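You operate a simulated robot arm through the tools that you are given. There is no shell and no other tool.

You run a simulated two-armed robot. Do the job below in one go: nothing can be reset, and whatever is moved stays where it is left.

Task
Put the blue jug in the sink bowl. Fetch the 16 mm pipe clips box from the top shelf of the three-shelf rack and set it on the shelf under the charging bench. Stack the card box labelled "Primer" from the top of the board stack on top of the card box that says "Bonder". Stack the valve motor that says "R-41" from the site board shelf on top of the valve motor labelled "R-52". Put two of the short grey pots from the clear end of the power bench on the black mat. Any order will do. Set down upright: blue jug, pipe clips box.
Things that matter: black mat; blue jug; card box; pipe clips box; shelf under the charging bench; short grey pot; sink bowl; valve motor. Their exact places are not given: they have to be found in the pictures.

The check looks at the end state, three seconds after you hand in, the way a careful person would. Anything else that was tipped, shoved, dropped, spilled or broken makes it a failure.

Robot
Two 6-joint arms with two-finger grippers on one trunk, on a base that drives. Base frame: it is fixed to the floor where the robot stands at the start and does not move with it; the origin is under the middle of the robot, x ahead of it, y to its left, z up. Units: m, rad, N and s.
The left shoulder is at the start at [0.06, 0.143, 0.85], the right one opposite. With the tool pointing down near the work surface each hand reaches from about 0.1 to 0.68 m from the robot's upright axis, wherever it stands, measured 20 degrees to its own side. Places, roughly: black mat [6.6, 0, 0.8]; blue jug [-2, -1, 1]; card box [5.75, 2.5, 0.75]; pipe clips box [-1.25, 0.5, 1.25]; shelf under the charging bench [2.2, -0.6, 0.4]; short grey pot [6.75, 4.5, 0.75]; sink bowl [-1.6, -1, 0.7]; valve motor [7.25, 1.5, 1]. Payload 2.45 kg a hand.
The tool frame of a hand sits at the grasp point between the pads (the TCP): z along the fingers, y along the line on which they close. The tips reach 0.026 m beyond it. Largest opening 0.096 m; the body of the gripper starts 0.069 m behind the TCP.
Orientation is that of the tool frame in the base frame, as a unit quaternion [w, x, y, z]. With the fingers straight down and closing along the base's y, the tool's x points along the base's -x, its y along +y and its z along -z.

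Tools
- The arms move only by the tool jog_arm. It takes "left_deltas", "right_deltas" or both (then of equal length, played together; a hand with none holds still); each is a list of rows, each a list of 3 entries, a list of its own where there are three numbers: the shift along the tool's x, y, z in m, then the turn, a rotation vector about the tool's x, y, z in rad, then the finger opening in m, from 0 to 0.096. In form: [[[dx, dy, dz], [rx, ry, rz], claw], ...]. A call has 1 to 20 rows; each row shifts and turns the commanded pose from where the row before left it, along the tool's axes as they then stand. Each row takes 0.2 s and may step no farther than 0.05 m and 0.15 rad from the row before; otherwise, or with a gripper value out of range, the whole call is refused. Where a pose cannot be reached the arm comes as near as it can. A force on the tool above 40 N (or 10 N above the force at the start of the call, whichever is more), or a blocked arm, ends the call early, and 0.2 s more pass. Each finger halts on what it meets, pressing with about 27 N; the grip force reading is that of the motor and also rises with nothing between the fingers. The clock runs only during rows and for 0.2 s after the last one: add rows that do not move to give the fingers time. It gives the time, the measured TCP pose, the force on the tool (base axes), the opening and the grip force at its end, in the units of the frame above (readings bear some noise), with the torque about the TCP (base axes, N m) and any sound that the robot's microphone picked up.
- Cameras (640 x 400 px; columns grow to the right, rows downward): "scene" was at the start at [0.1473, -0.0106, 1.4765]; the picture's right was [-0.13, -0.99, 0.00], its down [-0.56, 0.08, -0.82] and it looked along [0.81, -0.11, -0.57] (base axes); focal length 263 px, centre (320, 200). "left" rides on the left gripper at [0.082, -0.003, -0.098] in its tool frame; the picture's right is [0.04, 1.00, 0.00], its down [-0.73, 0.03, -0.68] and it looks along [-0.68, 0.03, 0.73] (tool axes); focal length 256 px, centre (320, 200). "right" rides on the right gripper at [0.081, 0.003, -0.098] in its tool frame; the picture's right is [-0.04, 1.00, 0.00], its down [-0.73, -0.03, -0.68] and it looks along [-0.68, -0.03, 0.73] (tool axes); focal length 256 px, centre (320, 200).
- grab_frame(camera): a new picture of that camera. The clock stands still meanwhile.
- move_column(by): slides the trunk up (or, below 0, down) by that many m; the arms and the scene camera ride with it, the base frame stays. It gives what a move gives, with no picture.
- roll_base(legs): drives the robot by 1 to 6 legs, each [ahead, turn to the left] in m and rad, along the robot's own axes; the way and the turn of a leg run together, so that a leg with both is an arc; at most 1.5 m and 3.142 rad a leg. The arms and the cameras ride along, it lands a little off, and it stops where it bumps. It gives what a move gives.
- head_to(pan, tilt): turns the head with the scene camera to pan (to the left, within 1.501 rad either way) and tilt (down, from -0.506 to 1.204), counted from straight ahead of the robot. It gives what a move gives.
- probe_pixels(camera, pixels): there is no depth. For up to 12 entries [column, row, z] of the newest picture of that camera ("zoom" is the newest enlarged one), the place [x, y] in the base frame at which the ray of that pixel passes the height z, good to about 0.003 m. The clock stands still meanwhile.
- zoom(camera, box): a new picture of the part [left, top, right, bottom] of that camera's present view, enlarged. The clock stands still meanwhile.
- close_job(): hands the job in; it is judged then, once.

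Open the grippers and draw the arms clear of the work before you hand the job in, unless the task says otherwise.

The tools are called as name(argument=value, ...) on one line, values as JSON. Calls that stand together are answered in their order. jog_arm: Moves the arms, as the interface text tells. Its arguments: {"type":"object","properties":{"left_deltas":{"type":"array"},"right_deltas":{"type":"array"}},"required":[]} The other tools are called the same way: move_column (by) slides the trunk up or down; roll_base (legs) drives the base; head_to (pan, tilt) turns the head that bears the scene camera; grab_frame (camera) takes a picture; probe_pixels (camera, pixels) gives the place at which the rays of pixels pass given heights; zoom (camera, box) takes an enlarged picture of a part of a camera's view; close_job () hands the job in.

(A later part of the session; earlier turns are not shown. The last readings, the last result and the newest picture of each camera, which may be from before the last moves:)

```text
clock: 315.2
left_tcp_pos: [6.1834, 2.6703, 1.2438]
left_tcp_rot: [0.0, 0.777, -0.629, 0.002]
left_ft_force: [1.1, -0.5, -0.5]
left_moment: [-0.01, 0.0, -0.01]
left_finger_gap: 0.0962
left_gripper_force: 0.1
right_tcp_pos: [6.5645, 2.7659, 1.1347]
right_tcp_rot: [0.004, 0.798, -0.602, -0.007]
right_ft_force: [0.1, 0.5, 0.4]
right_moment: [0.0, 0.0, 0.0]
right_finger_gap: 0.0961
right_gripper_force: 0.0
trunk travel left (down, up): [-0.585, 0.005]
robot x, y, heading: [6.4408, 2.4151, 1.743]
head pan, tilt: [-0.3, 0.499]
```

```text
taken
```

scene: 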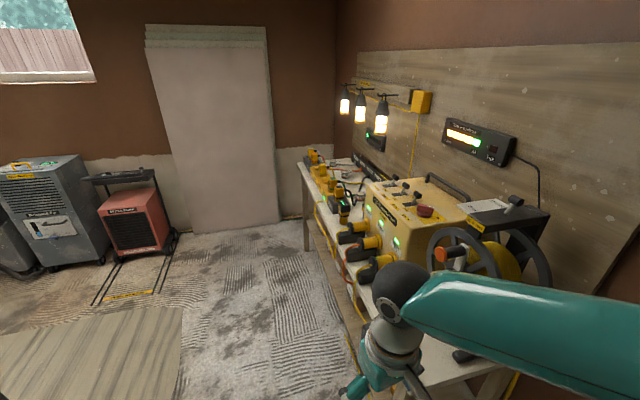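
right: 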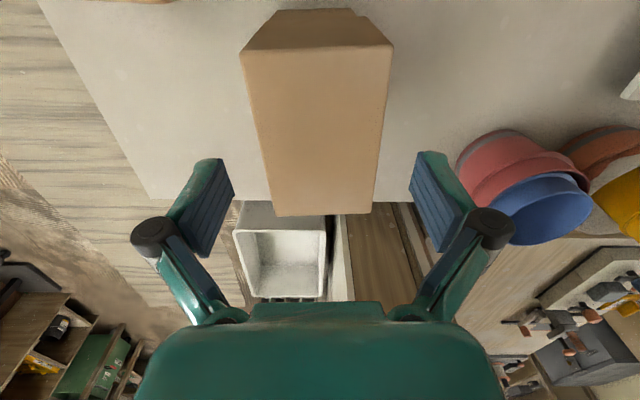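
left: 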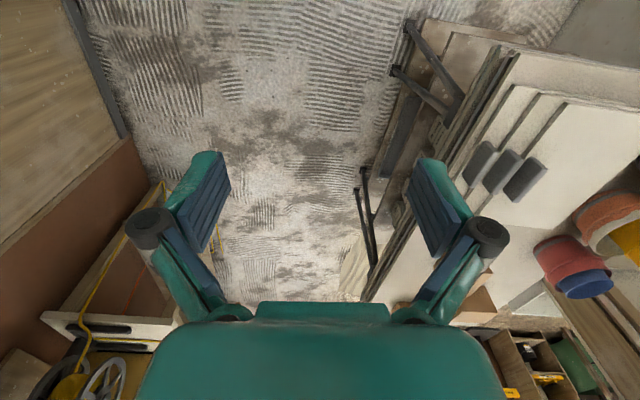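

The robot was blocked right at the start of the drive. I look down around the base to find the obstacle.

head_to(pan=-0.5, tilt=1.2)

grab_frame(camera="scene")

head_to(pan=0.6, tilt=1.1)

grab_frame(camera="scene")

grab_frame(camera="right")

grab_frame(camera="left")

```text
clock: 316.2
left_tcp_pos: [6.1842, 2.6707, 1.2452]
left_tcp_rot: [-0.001, 0.778, -0.629, 0.002]
left_ft_force: [-0.8, -0.3, 0.1]
left_moment: [0.01, 0.03, 0.01]
left_finger_gap: 0.096
left_gripper_force: 0.0
right_tcp_pos: [6.5643, 2.765, 1.1344]
right_tcp_rot: [0.004, 0.798, -0.603, -0.007]
right_ft_force: [0.8, -0.9, -0.3]
right_moment: [0.0, 0.0, 0.01]
right_finger_gap: 0.096
right_gripper_force: 0.0
trunk travel left (down, up): [-0.585, 0.005]
robot x, y, heading: [6.442, 2.4143, 1.74]
head pan, tilt: [-0.499, 1.201]
```

```text
taken
```

scene: 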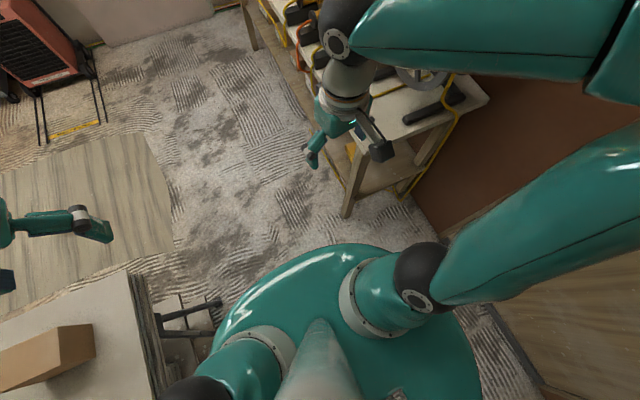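

```text
clock: 317.6
left_tcp_pos: [6.1844, 2.6709, 1.2452]
left_tcp_rot: [0.0, 0.778, -0.629, 0.001]
left_ft_force: [-0.5, 0.6, 0.4]
left_moment: [0.0, 0.03, -0.01]
left_finger_gap: 0.096
left_gripper_force: 0.0
right_tcp_pos: [6.5642, 2.7651, 1.1342]
right_tcp_rot: [0.004, 0.798, -0.602, -0.006]
right_ft_force: [-0.6, -0.9, -0.6]
right_moment: [-0.01, 0.04, -0.02]
right_finger_gap: 0.0961
right_gripper_force: 0.0
trunk travel left (down, up): [-0.585, 0.005]
robot x, y, heading: [6.4427, 2.4161, 1.739]
head pan, tilt: [0.6, 1.1]
```

```text
taken
```

scene: 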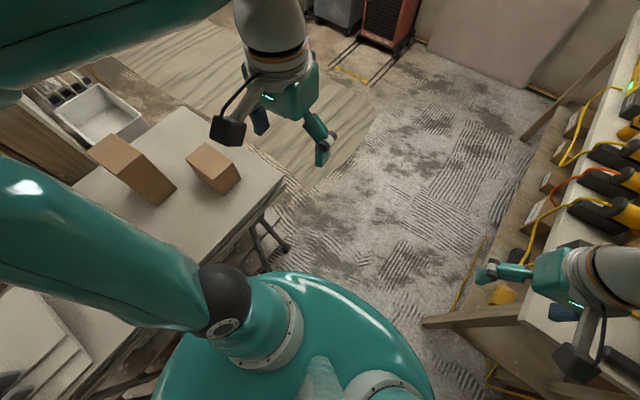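

```text
taken
```

right: 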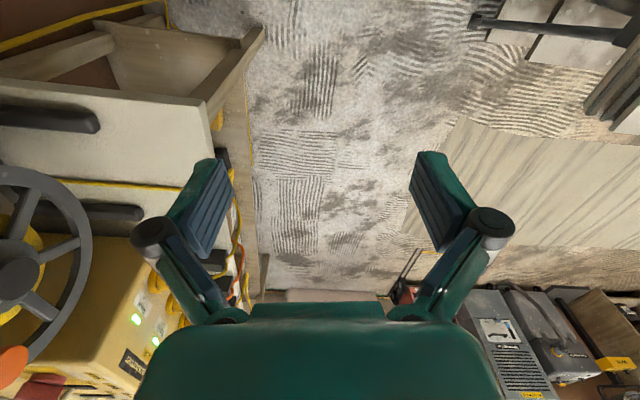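

```text
taken
```

left: 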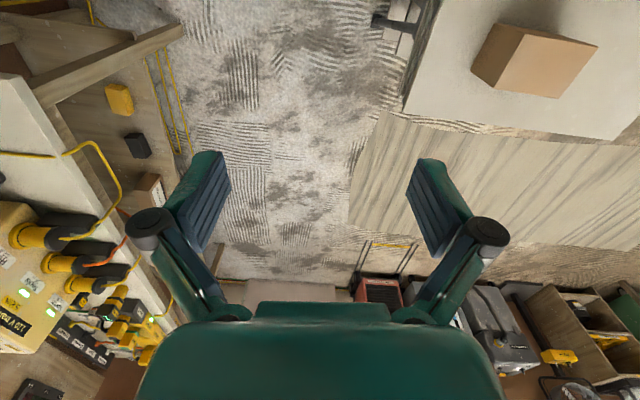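

I probe the black trestle foot that protrudes near the torso's left edge at (218,303) and the bench leg, in the two pictures.

probe_pixels(camera="scene", pixels=[[287, 248, 0.0], [287, 248, 0.1], [265, 268, 0.0], [425, 322, 0.0], [425, 322, 0.1], [500, 300, 0.0]])

head_to(pan=-0.2, tilt=1.2)

grab_frame(camera="scene")

```text
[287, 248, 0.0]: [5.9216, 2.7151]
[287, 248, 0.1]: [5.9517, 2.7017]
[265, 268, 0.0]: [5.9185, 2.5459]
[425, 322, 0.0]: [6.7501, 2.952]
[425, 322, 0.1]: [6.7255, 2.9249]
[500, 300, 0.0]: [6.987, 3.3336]
```

```text
clock: 318.7
left_tcp_pos: [6.1838, 2.67, 1.2448]
left_tcp_rot: [-0.001, 0.777, -0.63, 0.001]
left_ft_force: [0.1, 0.5, -0.2]
left_moment: [0.0, 0.0, 0.05]
left_finger_gap: 0.0962
left_gripper_force: 0.1
right_tcp_pos: [6.564, 2.7656, 1.1345]
right_tcp_rot: [0.004, 0.798, -0.602, -0.006]
right_ft_force: [-0.2, 0.1, -0.2]
right_moment: [0.01, -0.03, 0.04]
right_finger_gap: 0.096
right_gripper_force: 0.1
trunk travel left (down, up): [-0.585, 0.005]
robot x, y, heading: [6.4427, 2.4148, 1.739]
head pan, tilt: [-0.201, 1.201]
```

```text
taken
```

scene: 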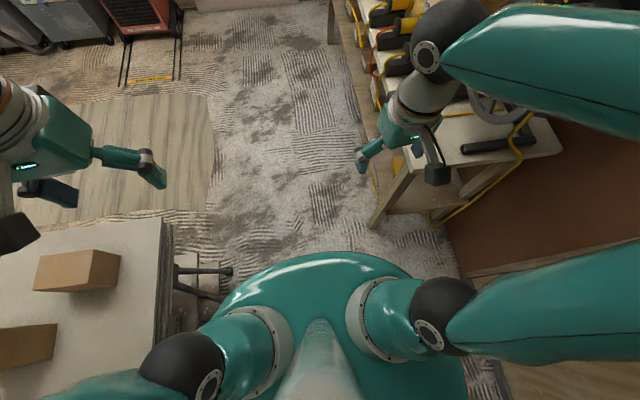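

Nothing visibly touches. I try a short 0.15 m forward move to see if it is really blocked.

roll_base(legs=[[0.15, 0]])

```text
clock: 320.1
left_tcp_pos: [6.1583, 2.8213, 1.2442]
left_tcp_rot: [0.0, 0.777, -0.63, 0.002]
left_ft_force: [-0.1, -0.2, 0.3]
left_moment: [-0.06, 0.01, -0.02]
left_finger_gap: 0.0963
left_gripper_force: 0.1
right_tcp_pos: [6.5384, 2.9165, 1.133]
right_tcp_rot: [0.005, 0.798, -0.602, -0.005]
right_ft_force: [-0.3, 0.3, 0.0]
right_moment: [-0.05, 0.0, 0.03]
right_finger_gap: 0.0962
right_gripper_force: 0.0
trunk travel left (down, up): [-0.585, 0.005]
robot x, y, heading: [6.4171, 2.5646, 1.744]
head pan, tilt: [-0.201, 1.201]
```

It moves freely, so the earlier stop was transient. I pull the right hand inward (away from the generator plugs) and continue north.

jog_arm(right_deltas=[[[0.02, 0.04, -0.03], [0, 0, 0], 0.096], [[0.02, 0.04, -0.03], [0, 0, 0], 0.096]])

roll_base(legs=[[0, 0.03], [0.9, 0], [0.85, 0]])

head_to(pan=-1.2, tilt=0.6)

grab_frame(camera="scene")

```text
refused: row 1 steps farther than a row can; nothing moved
```

```text
clock: 329.5
left_tcp_pos: [5.8192, 4.555, 1.2455]
left_tcp_rot: [0.0, 0.783, -0.622, 0.001]
left_ft_force: [0.0, 0.7, 0.2]
left_moment: [-0.03, 0.01, 0.01]
left_finger_gap: 0.096
left_gripper_force: 0.0
right_tcp_pos: [6.1974, 4.6579, 1.1323]
right_tcp_rot: [0.005, 0.803, -0.596, -0.006]
right_ft_force: [0.9, -0.7, -0.7]
right_moment: [-0.02, 0.02, 0.01]
right_finger_gap: 0.0959
right_gripper_force: 0.0
trunk travel left (down, up): [-0.585, 0.005]
robot x, y, heading: [6.0842, 4.3056, 1.762]
head pan, tilt: [-0.201, 1.201]
```

```text
clock: 330.8
left_tcp_pos: [5.8186, 4.5563, 1.2462]
left_tcp_rot: [0.0, 0.783, -0.622, 0.001]
left_ft_force: [0.8, -0.1, 1.2]
left_moment: [0.0, 0.04, 0.01]
left_finger_gap: 0.096
left_gripper_force: 0.1
right_tcp_pos: [6.1984, 4.6561, 1.1342]
right_tcp_rot: [0.004, 0.804, -0.595, -0.006]
right_ft_force: [-0.2, 0.0, 1.1]
right_moment: [0.0, 0.02, 0.02]
right_finger_gap: 0.0959
right_gripper_force: 0.1
trunk travel left (down, up): [-0.585, 0.005]
robot x, y, heading: [6.0785, 4.3061, 1.756]
head pan, tilt: [-1.201, 0.6]
```

```text
taken
```

scene: 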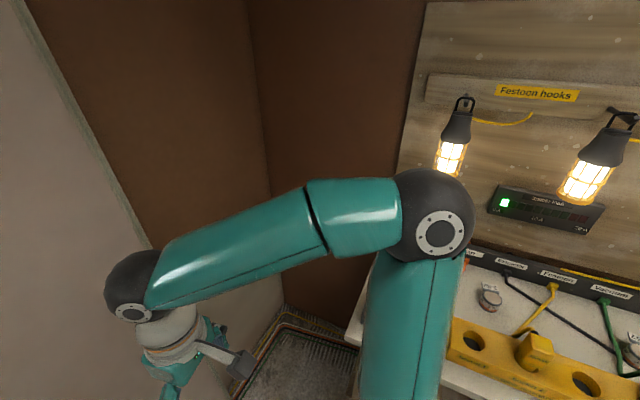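

The hand jog was refused but the drive went fine; I'm at (6.08,4.31) beside the bench's far end. I check the distance to the north wall before turning to the bench.

head_to(pan=-0.2, tilt=0.7)

grab_frame(camera="scene")

```text
clock: 332.1
left_tcp_pos: [5.8198, 4.5548, 1.246]
left_tcp_rot: [0.001, 0.783, -0.623, 0.001]
left_ft_force: [1.0, 0.7, -0.7]
left_moment: [0.02, 0.01, -0.04]
left_finger_gap: 0.0961
left_gripper_force: 0.1
right_tcp_pos: [6.1977, 4.6566, 1.1345]
right_tcp_rot: [0.005, 0.803, -0.595, -0.006]
right_ft_force: [0.4, 1.0, 0.7]
right_moment: [0.01, -0.02, 0.01]
right_finger_gap: 0.096
right_gripper_force: 0.0
trunk travel left (down, up): [-0.585, 0.005]
robot x, y, heading: [6.0841, 4.304, 1.757]
head pan, tilt: [-0.201, 0.7]
```

```text
taken
```

scene: 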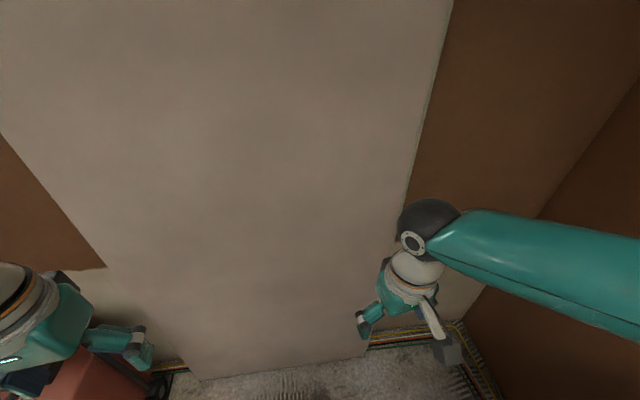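

The plasterboard on the north wall is close ahead. I probe its foot line.

probe_pixels(camera="scene", pixels=[[280, 370, 0.0], [365, 356, 0.0], [195, 378, 0.0], [420, 330, 0.0], [280, 200, 1.15], [400, 200, 1.15], [160, 370, 0.0]])

```text
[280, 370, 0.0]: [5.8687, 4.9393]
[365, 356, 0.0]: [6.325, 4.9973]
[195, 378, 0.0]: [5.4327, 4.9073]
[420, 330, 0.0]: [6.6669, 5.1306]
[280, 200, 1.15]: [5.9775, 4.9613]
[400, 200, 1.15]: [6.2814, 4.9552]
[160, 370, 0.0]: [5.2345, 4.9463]
```

The board's foot is 0.65 m ahead, so there is room. I turn right to face the power bench and look.

roll_base(legs=[[0, -1.62]])

head_to(pan=0.0, tilt=0.7)

grab_frame(camera="scene")

grab_frame(camera="left")

grab_frame(camera="right")

```text
clock: 336.8
left_tcp_pos: [6.3466, 4.5572, 1.2471]
left_tcp_rot: [-0.001, -0.099, 0.995, 0.0]
left_ft_force: [-0.4, -1.1, -0.4]
left_moment: [0.06, 0.02, 0.03]
left_finger_gap: 0.0962
left_gripper_force: 0.2
right_tcp_pos: [6.4354, 4.1741, 1.1353]
right_tcp_rot: [0.002, -0.131, 0.991, 0.007]
right_ft_force: [-0.6, -0.8, 0.2]
right_moment: [0.07, 0.0, 0.02]
right_finger_gap: 0.0961
right_gripper_force: 0.0
trunk travel left (down, up): [-0.585, 0.005]
robot x, y, heading: [6.0798, 4.3446, 0.161]
head pan, tilt: [-0.201, 0.7]
stopped in leg 1: the robot was blocked; the commanded pose is now the measured one
```

```text
clock: 337.6
left_tcp_pos: [6.3461, 4.5609, 1.247]
left_tcp_rot: [-0.001, -0.098, 0.995, 0.0]
left_ft_force: [0.4, -0.6, 0.8]
left_moment: [0.01, 0.0, 0.01]
left_finger_gap: 0.096
left_gripper_force: 0.0
right_tcp_pos: [6.435, 4.1784, 1.1358]
right_tcp_rot: [0.001, -0.132, 0.991, 0.007]
right_ft_force: [1.2, -0.7, -0.2]
right_moment: [-0.01, -0.02, -0.01]
right_finger_gap: 0.096
right_gripper_force: 0.1
trunk travel left (down, up): [-0.585, 0.005]
robot x, y, heading: [6.0804, 4.3421, 0.161]
head pan, tilt: [0.0, 0.7]
```

```text
taken
```

scene: 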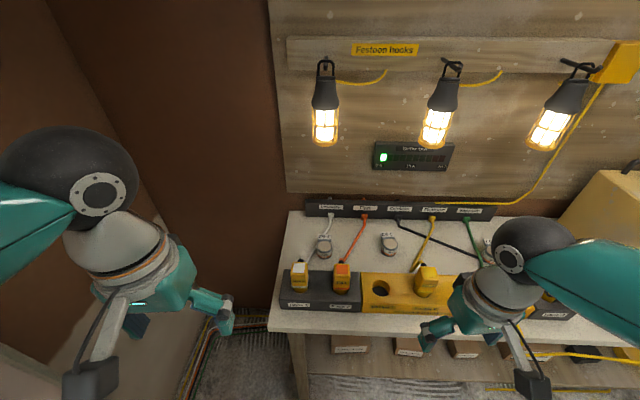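

```text
taken
```

left: 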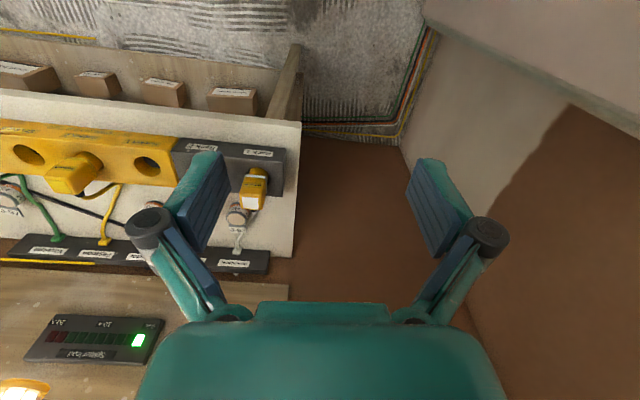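

```text
taken
```

right: 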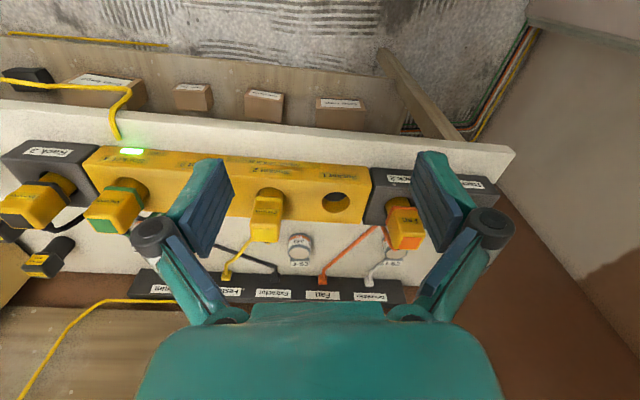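

Small light-grey round things stand between the socket blocks and the rail at (323,245) and (388,243). I zoom to identify them.

zoom(camera="scene", box=[280, 195, 500, 320])

zoom(camera="right", box=[230, 180, 450, 310])

zoom(camera="left", box=[0, 110, 310, 290])

```text
2.91 times, centred on (390, 258) of scene
```

zoom: 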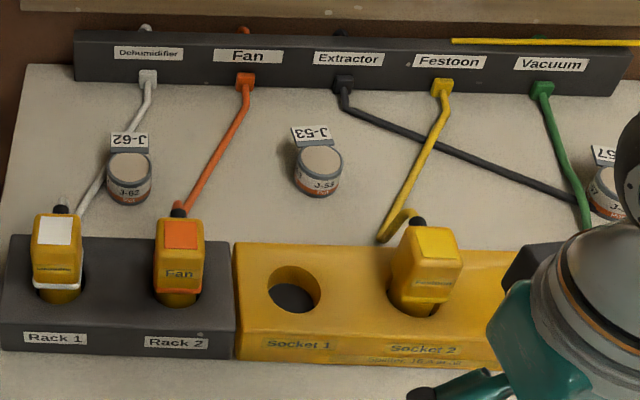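

```text
2.91 times, centred on (340, 245) of right
```

zoom: 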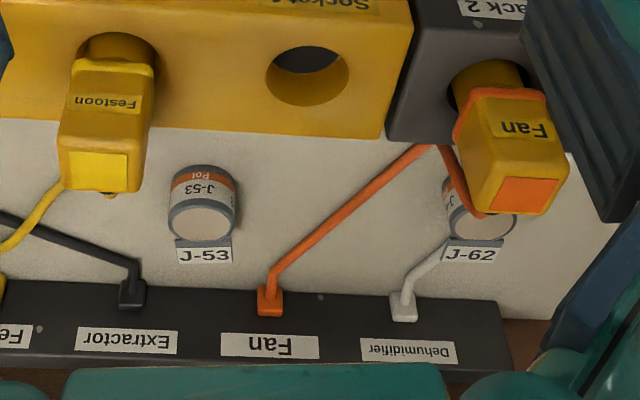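

```text
2.06 times, centred on (155, 200) of left
```

zoom: 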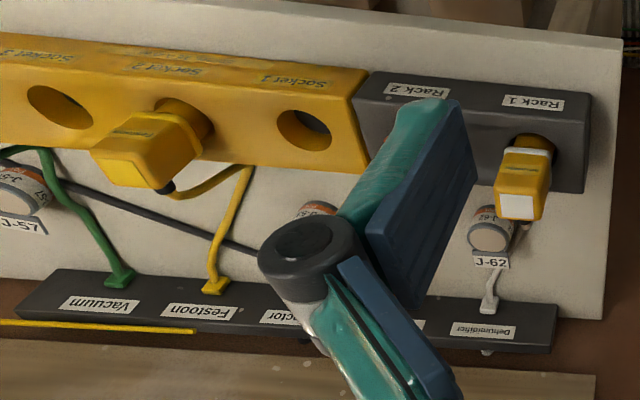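

The grey pots are tagged J-62, J-53 and J-57 ("Pot"), standing among plugs and cables. I look at the rest of the bench to the right to see all pots and what "clear end" means.

head_to(pan=-0.75, tilt=0.6)

grab_frame(camera="scene")

zoom(camera="right", box=[0, 60, 240, 320])

```text
clock: 338.7
left_tcp_pos: [6.3453, 4.562, 1.2458]
left_tcp_rot: [-0.001, -0.099, 0.995, -0.001]
left_ft_force: [-0.1, -0.1, -1.3]
left_moment: [-0.01, 0.02, -0.03]
left_finger_gap: 0.0961
left_gripper_force: 0.1
right_tcp_pos: [6.4346, 4.1778, 1.1355]
right_tcp_rot: [0.001, -0.132, 0.991, 0.007]
right_ft_force: [0.0, 0.3, -0.8]
right_moment: [0.03, -0.02, -0.01]
right_finger_gap: 0.0961
right_gripper_force: 0.0
trunk travel left (down, up): [-0.585, 0.005]
robot x, y, heading: [6.0788, 4.3431, 0.159]
head pan, tilt: [-0.75, 0.6]
```

```text
taken
```

scene: 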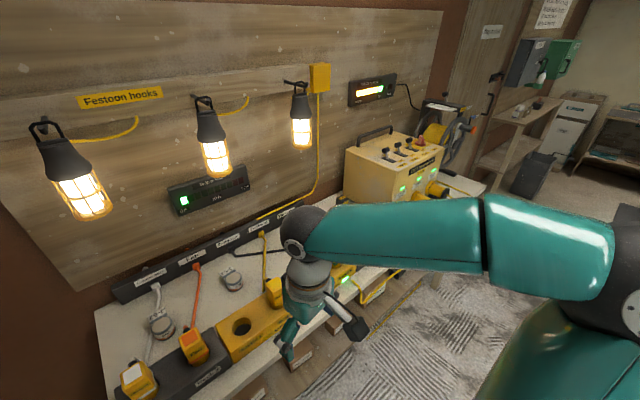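

```text
1.54 times, centred on (120, 190) of right
```

zoom: 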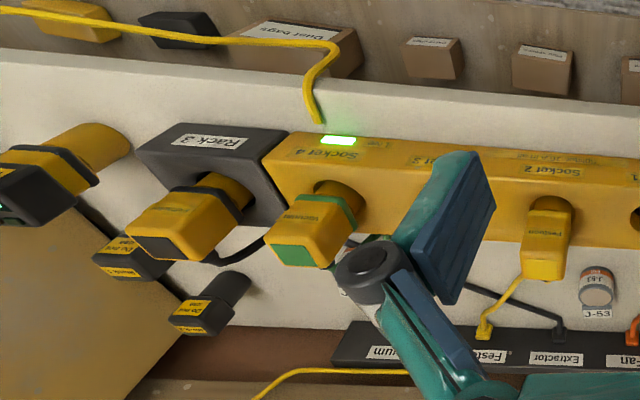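

I probe J-53 and J-62 in the right and left pictures at plausible heights.

probe_pixels(camera="right", pixels=[[299.8, 254, 0.8], [299.8, 254, 0.85], [299.8, 254, 0.75], [395, 252, 0.8], [395, 252, 0.85], [395, 252, 0.75], [515, 150, 0.8], [480, 145, 0.8]])

probe_pixels(camera="left", pixels=[[238, 217, 0.8], [238, 217, 0.85], [238, 217, 0.75], [8, 197, 0.8], [300, 122, 0.8]])

head_to(pan=0.1, tilt=0.8)

grab_frame(camera="scene")

```text
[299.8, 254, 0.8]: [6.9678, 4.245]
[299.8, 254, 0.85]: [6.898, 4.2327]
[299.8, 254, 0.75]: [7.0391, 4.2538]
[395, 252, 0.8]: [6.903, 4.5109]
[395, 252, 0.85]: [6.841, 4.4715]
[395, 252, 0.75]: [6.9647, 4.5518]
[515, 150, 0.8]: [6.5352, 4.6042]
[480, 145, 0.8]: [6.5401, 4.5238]
```

```text
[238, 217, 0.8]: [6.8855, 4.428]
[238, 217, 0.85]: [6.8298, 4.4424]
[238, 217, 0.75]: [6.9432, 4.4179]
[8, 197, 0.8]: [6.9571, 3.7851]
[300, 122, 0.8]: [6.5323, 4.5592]
```

```text
clock: 339.8
left_tcp_pos: [6.346, 4.5605, 1.247]
left_tcp_rot: [-0.001, -0.098, 0.995, -0.001]
left_ft_force: [-0.1, 0.3, -0.5]
left_moment: [0.0, 0.0, 0.0]
left_finger_gap: 0.0959
left_gripper_force: 0.1
right_tcp_pos: [6.4355, 4.178, 1.1363]
right_tcp_rot: [0.002, -0.131, 0.991, 0.006]
right_ft_force: [0.5, -0.6, -0.1]
right_moment: [-0.01, -0.03, 0.03]
right_finger_gap: 0.0962
right_gripper_force: 0.1
trunk travel left (down, up): [-0.585, 0.005]
robot x, y, heading: [6.0804, 4.3467, 0.16]
head pan, tilt: [0.099, 0.799]
```

```text
taken
```

scene: 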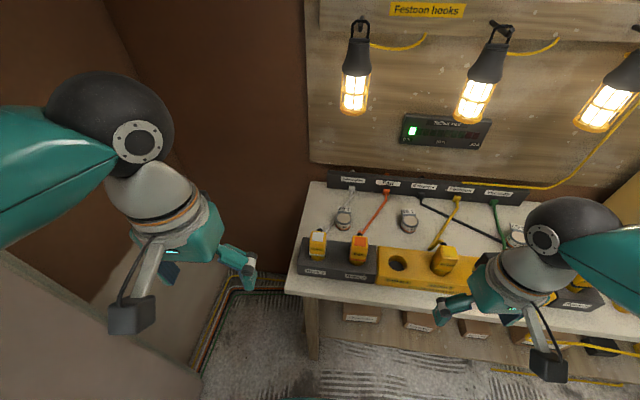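

J-62 triangulates to ≈(6.80,4.45), top z≈0.88; J-53 to ≈(6.86,4.23). I zoom closely on these pots and their tags.

zoom(camera="scene", box=[310, 170, 440, 270])

zoom(camera="scene", box=[400, 180, 560, 300])

```text
4.00 times, centred on (375, 220) of scene
```

zoom: 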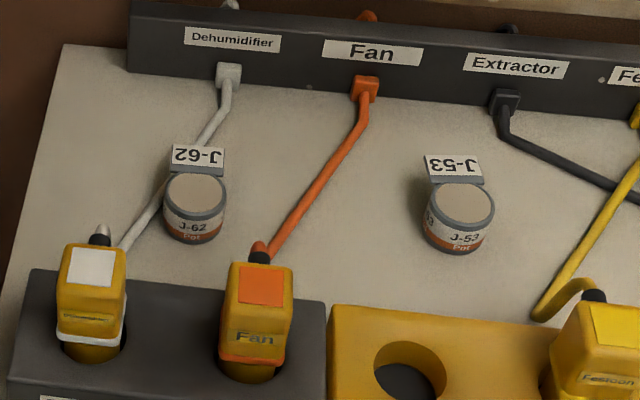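

```text
3.33 times, centred on (480, 240) of scene
```

zoom: 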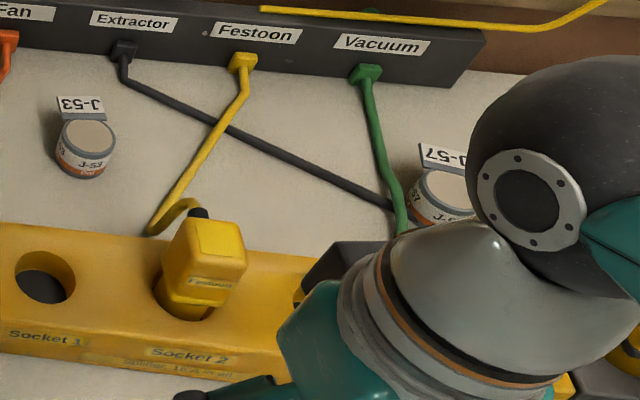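

J-53 stands free; J-62's left side is close to the white cable. I reposition so both pots are in front: shift about 10 cm south via a short back-up, then come closer to the bench.

probe_pixels(camera="scene", pixels=[[312, 355, 0.0], [288, 290, 0.85], [315, 183, 0.85], [530, 200, 0.85]])

roll_base(legs=[[0, 0.4], [-0.25, 0], [0, -0.445]])

```text
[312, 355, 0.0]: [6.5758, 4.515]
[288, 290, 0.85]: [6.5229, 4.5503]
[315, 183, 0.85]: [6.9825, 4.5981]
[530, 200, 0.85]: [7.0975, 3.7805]
```

```text
clock: 344.4
left_tcp_pos: [6.1471, 4.4162, 1.2463]
left_tcp_rot: [-0.001, -0.073, 0.997, -0.001]
left_ft_force: [0.5, 0.1, -0.2]
left_moment: [0.03, -0.02, -0.01]
left_finger_gap: 0.096
left_gripper_force: 0.1
right_tcp_pos: [6.2171, 4.0288, 1.137]
right_tcp_rot: [0.001, -0.106, 0.994, 0.008]
right_ft_force: [-0.6, -0.4, -0.4]
right_moment: [0.01, 0.0, 0.01]
right_finger_gap: 0.0958
right_gripper_force: 0.0
trunk travel left (down, up): [-0.585, 0.005]
robot x, y, heading: [5.8701, 4.2256, 0.111]
head pan, tilt: [0.099, 0.799]
```

Robot at u≈6.32, n≈3.52, aligned with the bench. I drive 0.33 m closer and look.

roll_base(legs=[[0.33, 0]])

head_to(pan=0.0, tilt=1.0)

grab_frame(camera="scene")

grab_frame(camera="right")

grab_frame(camera="left")

```text
clock: 346.7
left_tcp_pos: [6.4818, 4.4549, 1.2459]
left_tcp_rot: [-0.001, -0.075, 0.997, 0.0]
left_ft_force: [0.0, -0.9, 0.1]
left_moment: [0.01, 0.02, -0.02]
left_finger_gap: 0.0957
left_gripper_force: 0.1
right_tcp_pos: [6.5521, 4.0694, 1.1367]
right_tcp_rot: [0.001, -0.108, 0.994, 0.007]
right_ft_force: [0.8, 0.2, -1.2]
right_moment: [0.0, 0.03, 0.04]
right_finger_gap: 0.0956
right_gripper_force: 0.0
trunk travel left (down, up): [-0.585, 0.005]
robot x, y, heading: [6.2009, 4.2635, 0.123]
head pan, tilt: [0.099, 0.799]
```

```text
clock: 347.4
left_tcp_pos: [6.4798, 4.4545, 1.248]
left_tcp_rot: [0.0, -0.075, 0.997, -0.001]
left_ft_force: [-0.7, -0.5, -0.7]
left_moment: [0.01, 0.04, -0.01]
left_finger_gap: 0.0958
left_gripper_force: 0.1
right_tcp_pos: [6.5513, 4.0699, 1.1376]
right_tcp_rot: [0.003, -0.109, 0.994, 0.007]
right_ft_force: [0.6, 0.5, 0.2]
right_moment: [-0.04, -0.03, -0.01]
right_finger_gap: 0.0964
right_gripper_force: 0.0
trunk travel left (down, up): [-0.585, 0.005]
robot x, y, heading: [6.2051, 4.2657, 0.117]
head pan, tilt: [0.0, 1.0]
```

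```text
taken
```

scene: 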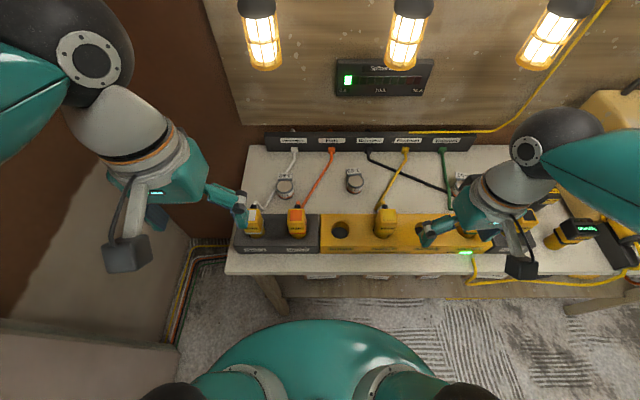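

```text
taken
```

right: 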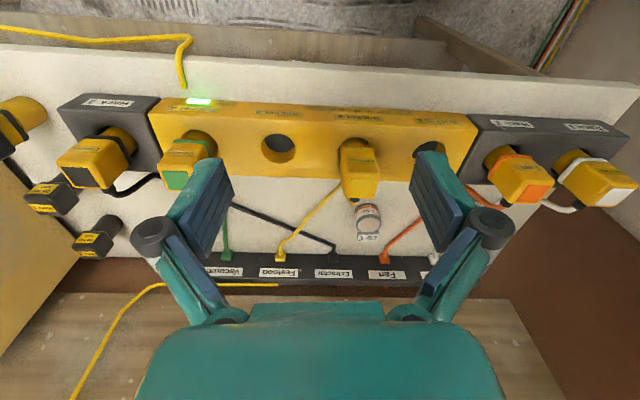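

```text
taken
```

left: 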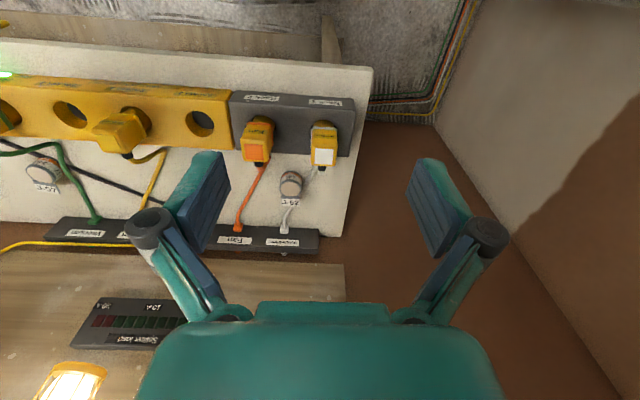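

Good views of J-62 (left camera (290,184)) and J-53 (right camera (368,215)). I zoom on each for precise shapes and clearances.

zoom(camera="left", box=[210, 110, 370, 260])

zoom(camera="scene", box=[240, 120, 400, 240])

zoom(camera="right", box=[310, 160, 450, 280])

```text
2.67 times, centred on (290, 185) of left
```

zoom: 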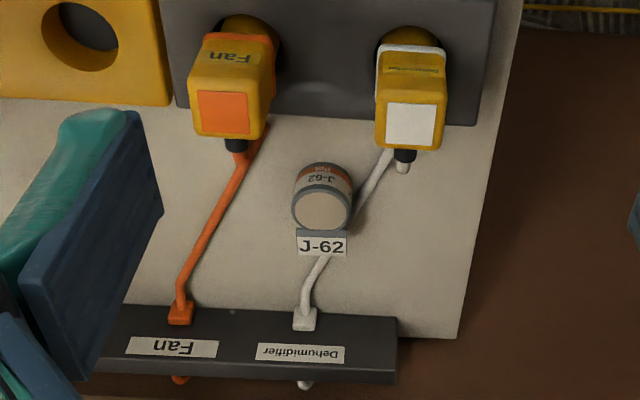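

```text
3.33 times, centred on (320, 180) of scene
```

zoom: 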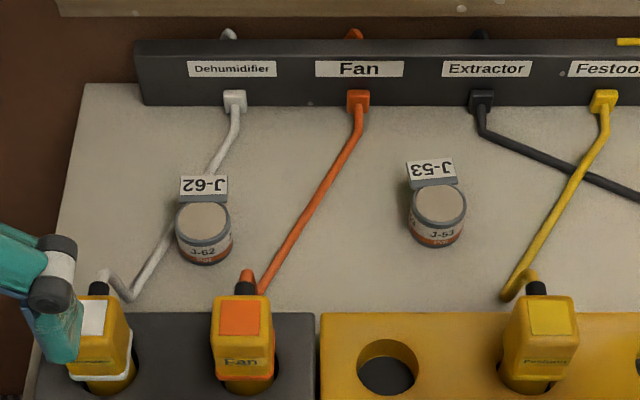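

```text
3.33 times, centred on (380, 220) of right
```

zoom: 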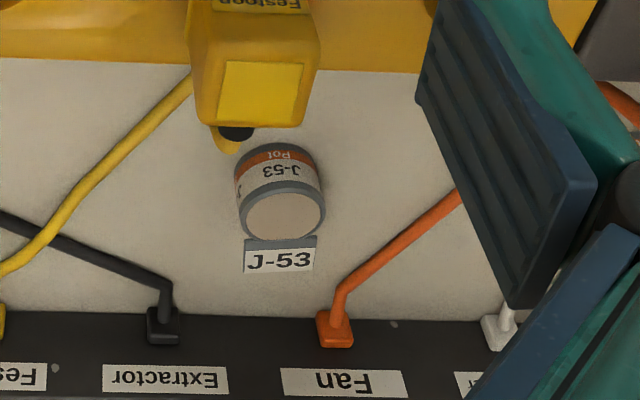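

I probe the lid centres of J-53 and J-62 from two views each at several heights to get pot positions and height.

probe_pixels(camera="scene", pixels=[[355.7, 181.2, 0.82], [355.7, 181.2, 0.86], [355.7, 181.2, 0.9], [284.9, 186, 0.82], [284.9, 186, 0.86], [284.9, 186, 0.9], [355.1, 194.1, 0.8], [355.1, 194.1, 0.84], [285.2, 199.2, 0.8], [285.2, 199.2, 0.84]])

probe_pixels(camera="right", pixels=[[368, 224.5, 0.82], [368, 224.5, 0.86], [368, 224.5, 0.9], [366.5, 203.5, 0.8], [366.5, 203.5, 0.84]])

probe_pixels(camera="left", pixels=[[290.4, 189.1, 0.82], [290.4, 189.1, 0.86], [290.4, 189.1, 0.9], [291.1, 171.1, 0.8], [291.1, 171.1, 0.84]])

```text
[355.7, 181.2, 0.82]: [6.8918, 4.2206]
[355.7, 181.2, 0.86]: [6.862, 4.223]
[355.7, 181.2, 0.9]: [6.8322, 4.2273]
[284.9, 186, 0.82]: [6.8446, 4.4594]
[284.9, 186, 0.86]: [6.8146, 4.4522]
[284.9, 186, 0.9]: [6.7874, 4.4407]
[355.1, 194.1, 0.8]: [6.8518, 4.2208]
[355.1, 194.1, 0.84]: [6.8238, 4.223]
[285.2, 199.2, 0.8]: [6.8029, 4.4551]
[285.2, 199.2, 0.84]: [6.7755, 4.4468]
```

```text
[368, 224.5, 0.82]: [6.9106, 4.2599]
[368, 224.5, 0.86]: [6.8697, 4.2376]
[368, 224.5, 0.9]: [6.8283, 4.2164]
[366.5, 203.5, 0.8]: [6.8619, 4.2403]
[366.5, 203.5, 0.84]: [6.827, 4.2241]
```

```text
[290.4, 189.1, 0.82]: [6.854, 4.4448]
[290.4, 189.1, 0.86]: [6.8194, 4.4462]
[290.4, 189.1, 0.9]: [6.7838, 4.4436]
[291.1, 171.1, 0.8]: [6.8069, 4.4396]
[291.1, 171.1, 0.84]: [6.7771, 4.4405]
```

Lids at z≈0.884, bench ≈0.845; J-53 centre (6.8435,4.225), J-62 centre (6.799,4.445). I also probe the heights of the Fan and Dehumidifier plugs in front of J-62, for hand clearance.

probe_pixels(camera="scene", pixels=[[296, 215.4, 0.9], [296, 215.4, 0.94], [296, 215.4, 0.98], [386, 212, 0.9], [386, 212, 0.94], [386, 212, 0.98]])

probe_pixels(camera="left", pixels=[[253.6, 152, 0.9], [253.6, 152, 0.94], [253.6, 152, 0.98], [323.7, 156.9, 0.9], [323.7, 156.9, 0.94], [323.7, 156.9, 0.98]])

probe_pixels(camera="right", pixels=[[363, 188, 0.9], [363, 188, 0.94], [363, 188, 0.98]])

```text
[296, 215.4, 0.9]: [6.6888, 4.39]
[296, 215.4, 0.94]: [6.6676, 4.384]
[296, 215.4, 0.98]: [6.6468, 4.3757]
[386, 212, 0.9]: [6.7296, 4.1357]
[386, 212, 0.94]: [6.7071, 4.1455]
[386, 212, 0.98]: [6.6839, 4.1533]
```

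```text
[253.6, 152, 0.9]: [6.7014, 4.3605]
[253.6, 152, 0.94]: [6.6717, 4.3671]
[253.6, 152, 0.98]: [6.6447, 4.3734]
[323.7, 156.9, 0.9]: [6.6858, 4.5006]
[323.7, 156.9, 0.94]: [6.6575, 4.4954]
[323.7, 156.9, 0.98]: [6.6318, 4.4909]
```

```text
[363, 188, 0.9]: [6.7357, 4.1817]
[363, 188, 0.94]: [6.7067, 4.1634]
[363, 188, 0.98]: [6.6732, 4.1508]
```

Plug tops are at z≈0.975, so passing at TCP z=1.05 (tips 1.024) clears them. I bring both hands to hover above their pots: left over J-62, right over J-53, fingers at 0.07.

jog_arm(left_deltas=[[[0, 0, 0.0396], [0, 0, 0], 0.07], [[0, 0, 0.0396], [0, 0, 0], 0.07], [[0, 0, 0.0396], [0, 0, 0], 0.07], [[0, 0, 0.0396], [0, 0, 0], 0.07], [[0, 0, 0.0396], [0, 0, 0], 0.07], [[-0.0393, -0.0071, 0], [0, 0, 0], 0.07], [[-0.0393, -0.0071, 0], [0, 0, 0], 0.07], [[-0.0393, -0.0071, 0], [0, 0, 0], 0.07], [[-0.0393, -0.0071, 0], [0, 0, 0], 0.07], [[-0.0393, -0.0071, 0], [0, 0, 0], 0.07], [[-0.0393, -0.0071, 0], [0, 0, 0], 0.07], [[0, 0, 0], [0, 0, 0], 0.07]], right_deltas=[[[0, 0, 0.0438], [0, 0, 0], 0.07], [[0, 0, 0.0438], [0, 0, 0], 0.07], [[-0.0399, 0.011, 0], [0, 0, 0], 0.07], [[-0.0399, 0.011, 0], [0, 0, 0], 0.07], [[-0.0399, 0.011, 0], [0, 0, 0], 0.07], [[-0.0399, 0.011, 0], [0, 0, 0], 0.07], [[-0.0399, 0.011, 0], [0, 0, 0], 0.07], [[-0.0399, 0.011, 0], [0, 0, 0], 0.07], [[0, 0, 0], [0, 0, 0], 0.07], [[0, 0, 0], [0, 0, 0], 0.07], [[0, 0, 0], [0, 0, 0], 0.07], [[0, 0, 0], [0, 0, 0], 0.07]])

grab_frame(camera="left")

grab_frame(camera="right")

grab_frame(camera="scene")

```text
clock: 350.0
left_tcp_pos: [6.7195, 4.4502, 1.0505]
left_tcp_rot: [0.0, -0.075, 0.997, -0.001]
left_ft_force: [0.1, 0.7, 0.6]
left_moment: [0.03, -0.02, 0.01]
left_finger_gap: 0.0701
left_gripper_force: 0.1
right_tcp_pos: [6.7714, 4.1877, 1.0512]
right_tcp_rot: [0.002, -0.109, 0.994, 0.007]
right_ft_force: [-0.4, -0.6, 0.6]
right_moment: [0.01, -0.01, 0.01]
right_finger_gap: 0.0703
right_gripper_force: 0.0
trunk travel left (down, up): [-0.585, 0.005]
robot x, y, heading: [6.2017, 4.2629, 0.116]
head pan, tilt: [0.0, 1.0]
```

```text
taken
```

left: 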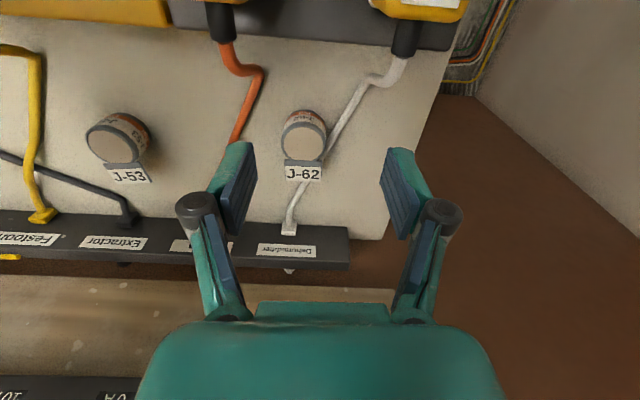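

```text
taken
```

right: 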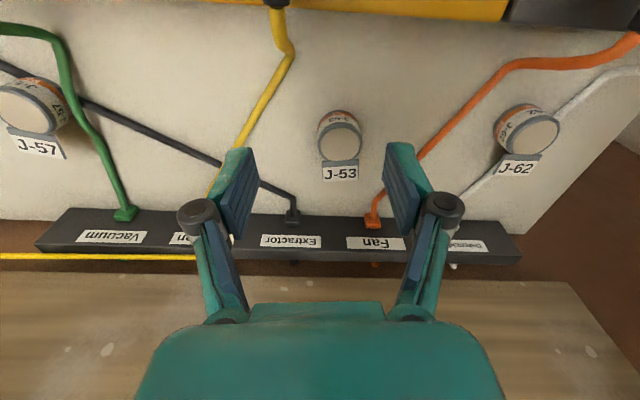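

```text
taken
```

scene: 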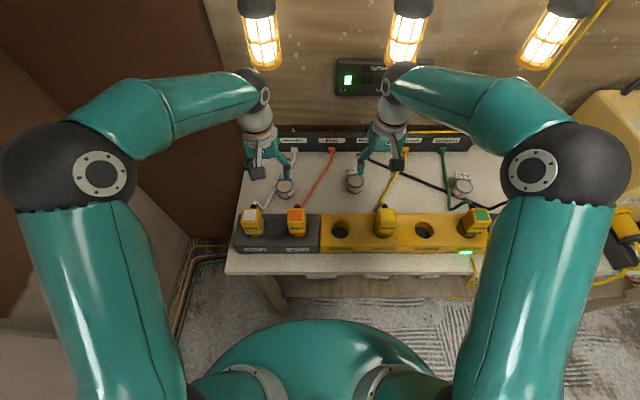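

Both pots are in clear view. I probe their lid centres from here at z=0.884.

zoom(camera="left", box=[250, 90, 370, 200])

probe_pixels(camera="left", pixels=[[304, 137, 0.884], [304, 137, 0.87], [120, 138, 0.884]])

zoom(camera="right", box=[280, 90, 400, 200])

probe_pixels(camera="right", pixels=[[340, 145, 0.884], [340, 145, 0.87], [530, 137, 0.884], [27, 112, 0.884]])

```text
3.64 times, centred on (310, 145) of left
```

zoom: 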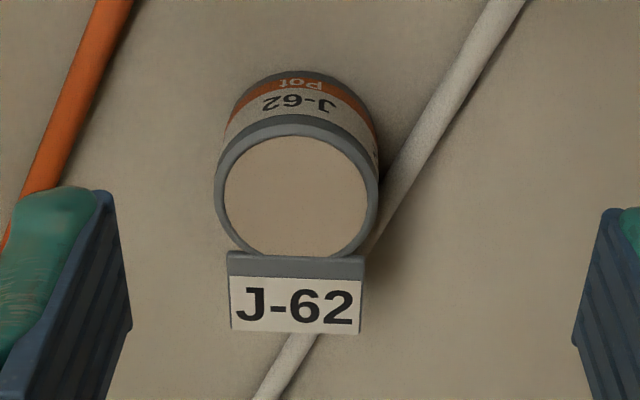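

```text
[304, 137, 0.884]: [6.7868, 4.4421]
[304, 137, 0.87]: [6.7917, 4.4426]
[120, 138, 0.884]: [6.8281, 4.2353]
```

```text
3.64 times, centred on (340, 145) of right
```

zoom: 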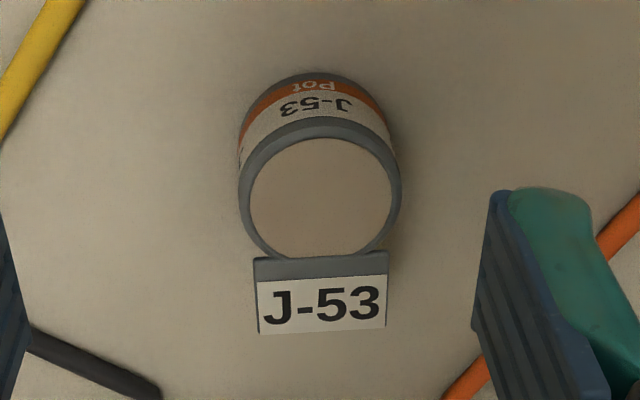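

```text
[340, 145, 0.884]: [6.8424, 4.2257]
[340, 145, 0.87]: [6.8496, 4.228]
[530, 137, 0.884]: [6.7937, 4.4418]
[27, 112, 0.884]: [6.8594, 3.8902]
```

J-62 centre ≈(6.794,4.442), J-53 ≈(6.842,4.226), lid diameter ≈0.053. I centre both hands over the pots and descend to z≈0.95 for a check.

jog_arm(left_deltas=[[[-0.0362, -0.0096, 0], [0, 0, 0], 0.07], [[-0.0362, -0.0096, 0], [0, 0, 0], 0.07], [[0, 0, 0.035], [0, 0, 0], 0.07], [[0, 0, 0.035], [0, 0, 0], 0.07], [[0, 0, 0.03], [0, 0, 0], 0.07], [[0, 0, 0], [0, 0, 0], 0.07]], right_deltas=[[[-0.0386, 0.0109, 0], [0, 0, 0], 0.07], [[-0.0386, 0.0109, 0], [0, 0, 0], 0.07], [[0, 0, 0.035], [0, 0, 0], 0.07], [[0, 0, 0.035], [0, 0, 0], 0.07], [[0, 0, 0.03], [0, 0, 0], 0.07], [[0, 0, 0], [0, 0, 0], 0.07]])

grab_frame(camera="left")

grab_frame(camera="right")

zoom(camera="scene", box=[220, 100, 440, 260])

```text
clock: 351.4
left_tcp_pos: [6.7942, 4.4408, 0.949]
left_tcp_rot: [-0.001, -0.076, 0.997, -0.001]
left_ft_force: [-0.2, 0.1, -0.1]
left_moment: [-0.03, -0.01, 0.0]
left_finger_gap: 0.0701
left_gripper_force: 0.0
right_tcp_pos: [6.8441, 4.2285, 0.9525]
right_tcp_rot: [0.002, -0.109, 0.994, 0.007]
right_ft_force: [-0.8, -0.9, 0.3]
right_moment: [-0.02, -0.03, 0.0]
right_finger_gap: 0.0699
right_gripper_force: 0.1
trunk travel left (down, up): [-0.585, 0.005]
robot x, y, heading: [6.2071, 4.2636, 0.117]
head pan, tilt: [0.0, 1.0]
```

```text
taken
```

left: 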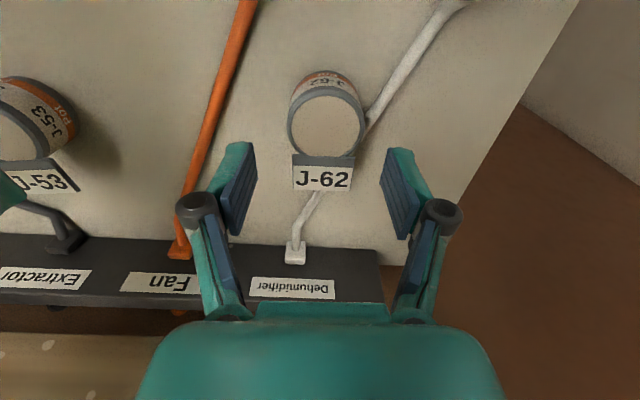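

```text
taken
```

right: 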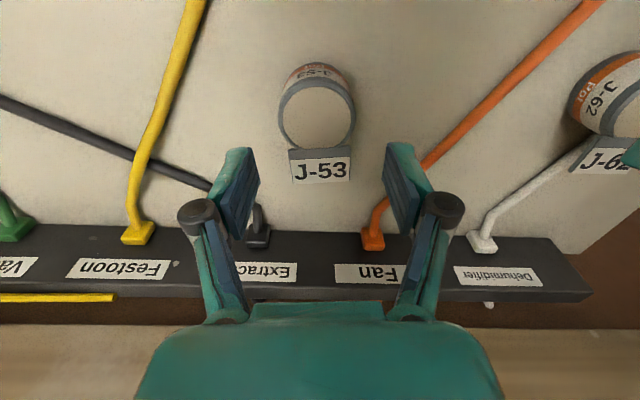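

```text
2.50 times, centred on (330, 180) of scene
```

zoom: 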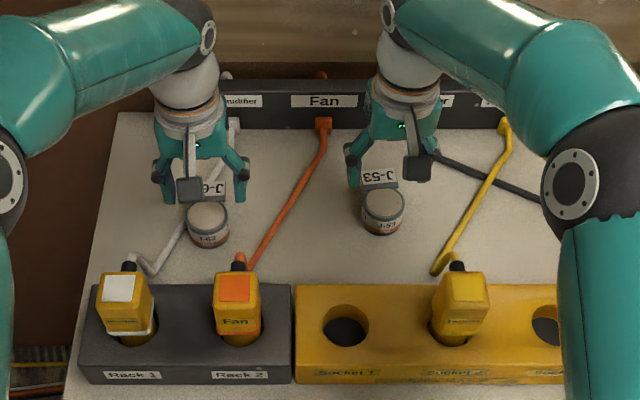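

Projection check: J-62 is ≈5 mm left of the left TCP; J-53 is ≈2.6 mm right and nearer for the right TCP. I correct and descend to grasp height.

jog_arm(left_deltas=[[[0, 0.005, 0], [0, 0, 0], 0.07], [[0, 0, 0.022], [0, 0, 0], 0.07], [[0, 0, 0.022], [0, 0, 0], 0.07], [[0, 0, 0.018], [0, 0, 0], 0.07], [[0, 0, 0], [0, 0, 0], 0.07]], right_deltas=[[[0.0025, -0.0026, 0], [0, 0, 0], 0.07], [[0, 0, 0.025], [0, 0, 0], 0.07], [[0, 0, 0.025], [0, 0, 0], 0.07], [[0, 0, 0.022], [0, 0, 0], 0.07], [[0, 0, 0], [0, 0, 0], 0.07]])

grab_frame(camera="left")

grab_frame(camera="right")

```text
clock: 352.6
left_tcp_pos: [6.7944, 4.4442, 0.887]
left_tcp_rot: [-0.002, -0.075, 0.997, 0.0]
left_ft_force: [-0.5, -0.7, 0.1]
left_moment: [0.02, 0.0, 0.01]
left_finger_gap: 0.0696
left_gripper_force: 0.2
right_tcp_pos: [6.8403, 4.2236, 0.8795]
right_tcp_rot: [0.001, -0.109, 0.994, 0.007]
right_ft_force: [0.5, -0.3, 0.1]
right_moment: [0.0, 0.01, 0.01]
right_finger_gap: 0.0702
right_gripper_force: 0.1
trunk travel left (down, up): [-0.585, 0.005]
robot x, y, heading: [6.2049, 4.262, 0.115]
head pan, tilt: [0.0, 1.0]
```

```text
taken
```

left: 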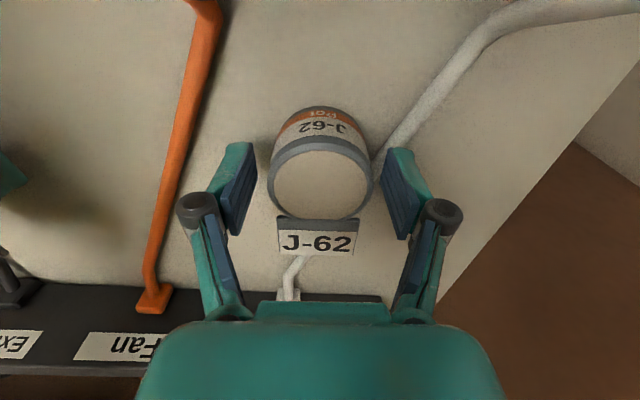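

```text
taken
```

right: 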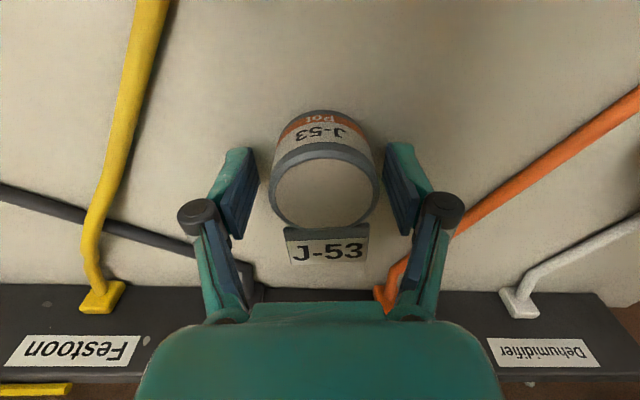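

Both pots sit between the pads, the north finger above the white cable. I close both grippers.

jog_arm(left_deltas=[[[0, 0, 0], [0, 0, 0], 0.055], [[0, 0, 0], [0, 0, 0], 0.045], [[0, 0, 0], [0, 0, 0], 0.04], [[0, 0, 0], [0, 0, 0], 0.04], [[0, 0, 0], [0, 0, 0], 0.04]], right_deltas=[[[0, 0, 0], [0, 0, 0], 0.055], [[0, 0, 0], [0, 0, 0], 0.045], [[0, 0, 0], [0, 0, 0], 0.04], [[0, 0, 0], [0, 0, 0], 0.04], [[0, 0, 0], [0, 0, 0], 0.04]])

grab_frame(camera="left")

grab_frame(camera="right")

```text
clock: 353.8
left_tcp_pos: [6.7936, 4.4432, 0.8862]
left_tcp_rot: [-0.001, -0.075, 0.997, -0.001]
left_ft_force: [-0.1, -0.2, 0.1]
left_moment: [0.02, -0.01, -0.01]
left_finger_gap: 0.051
left_gripper_force: 26.8
right_tcp_pos: [6.8411, 4.2244, 0.879]
right_tcp_rot: [0.001, -0.108, 0.994, 0.007]
right_ft_force: [0.3, 0.8, 0.9]
right_moment: [0.0, 0.0, -0.01]
right_finger_gap: 0.051
right_gripper_force: 27.2
trunk travel left (down, up): [-0.585, 0.005]
robot x, y, heading: [6.2051, 4.2617, 0.121]
head pan, tilt: [0.0, 1.0]
```

```text
taken
```

left: 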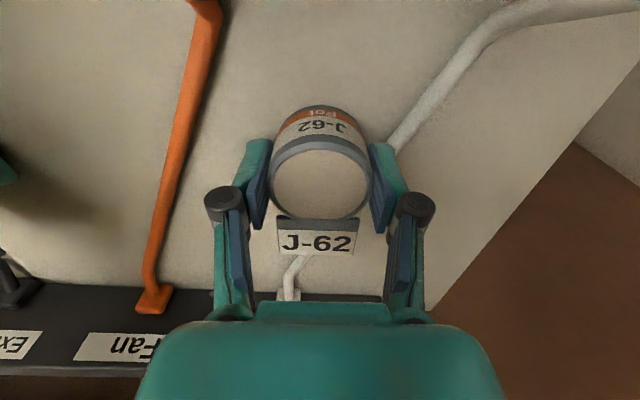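

```text
taken
```

right: 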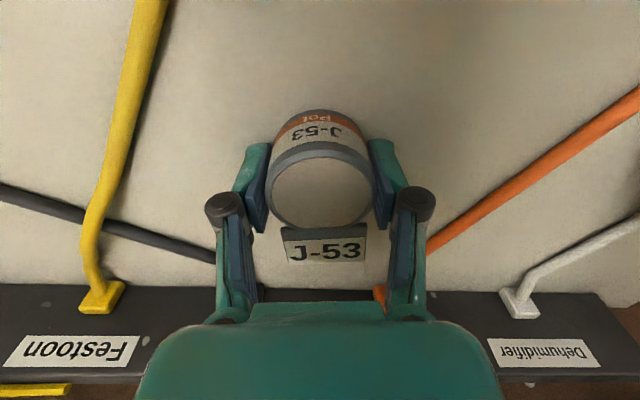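

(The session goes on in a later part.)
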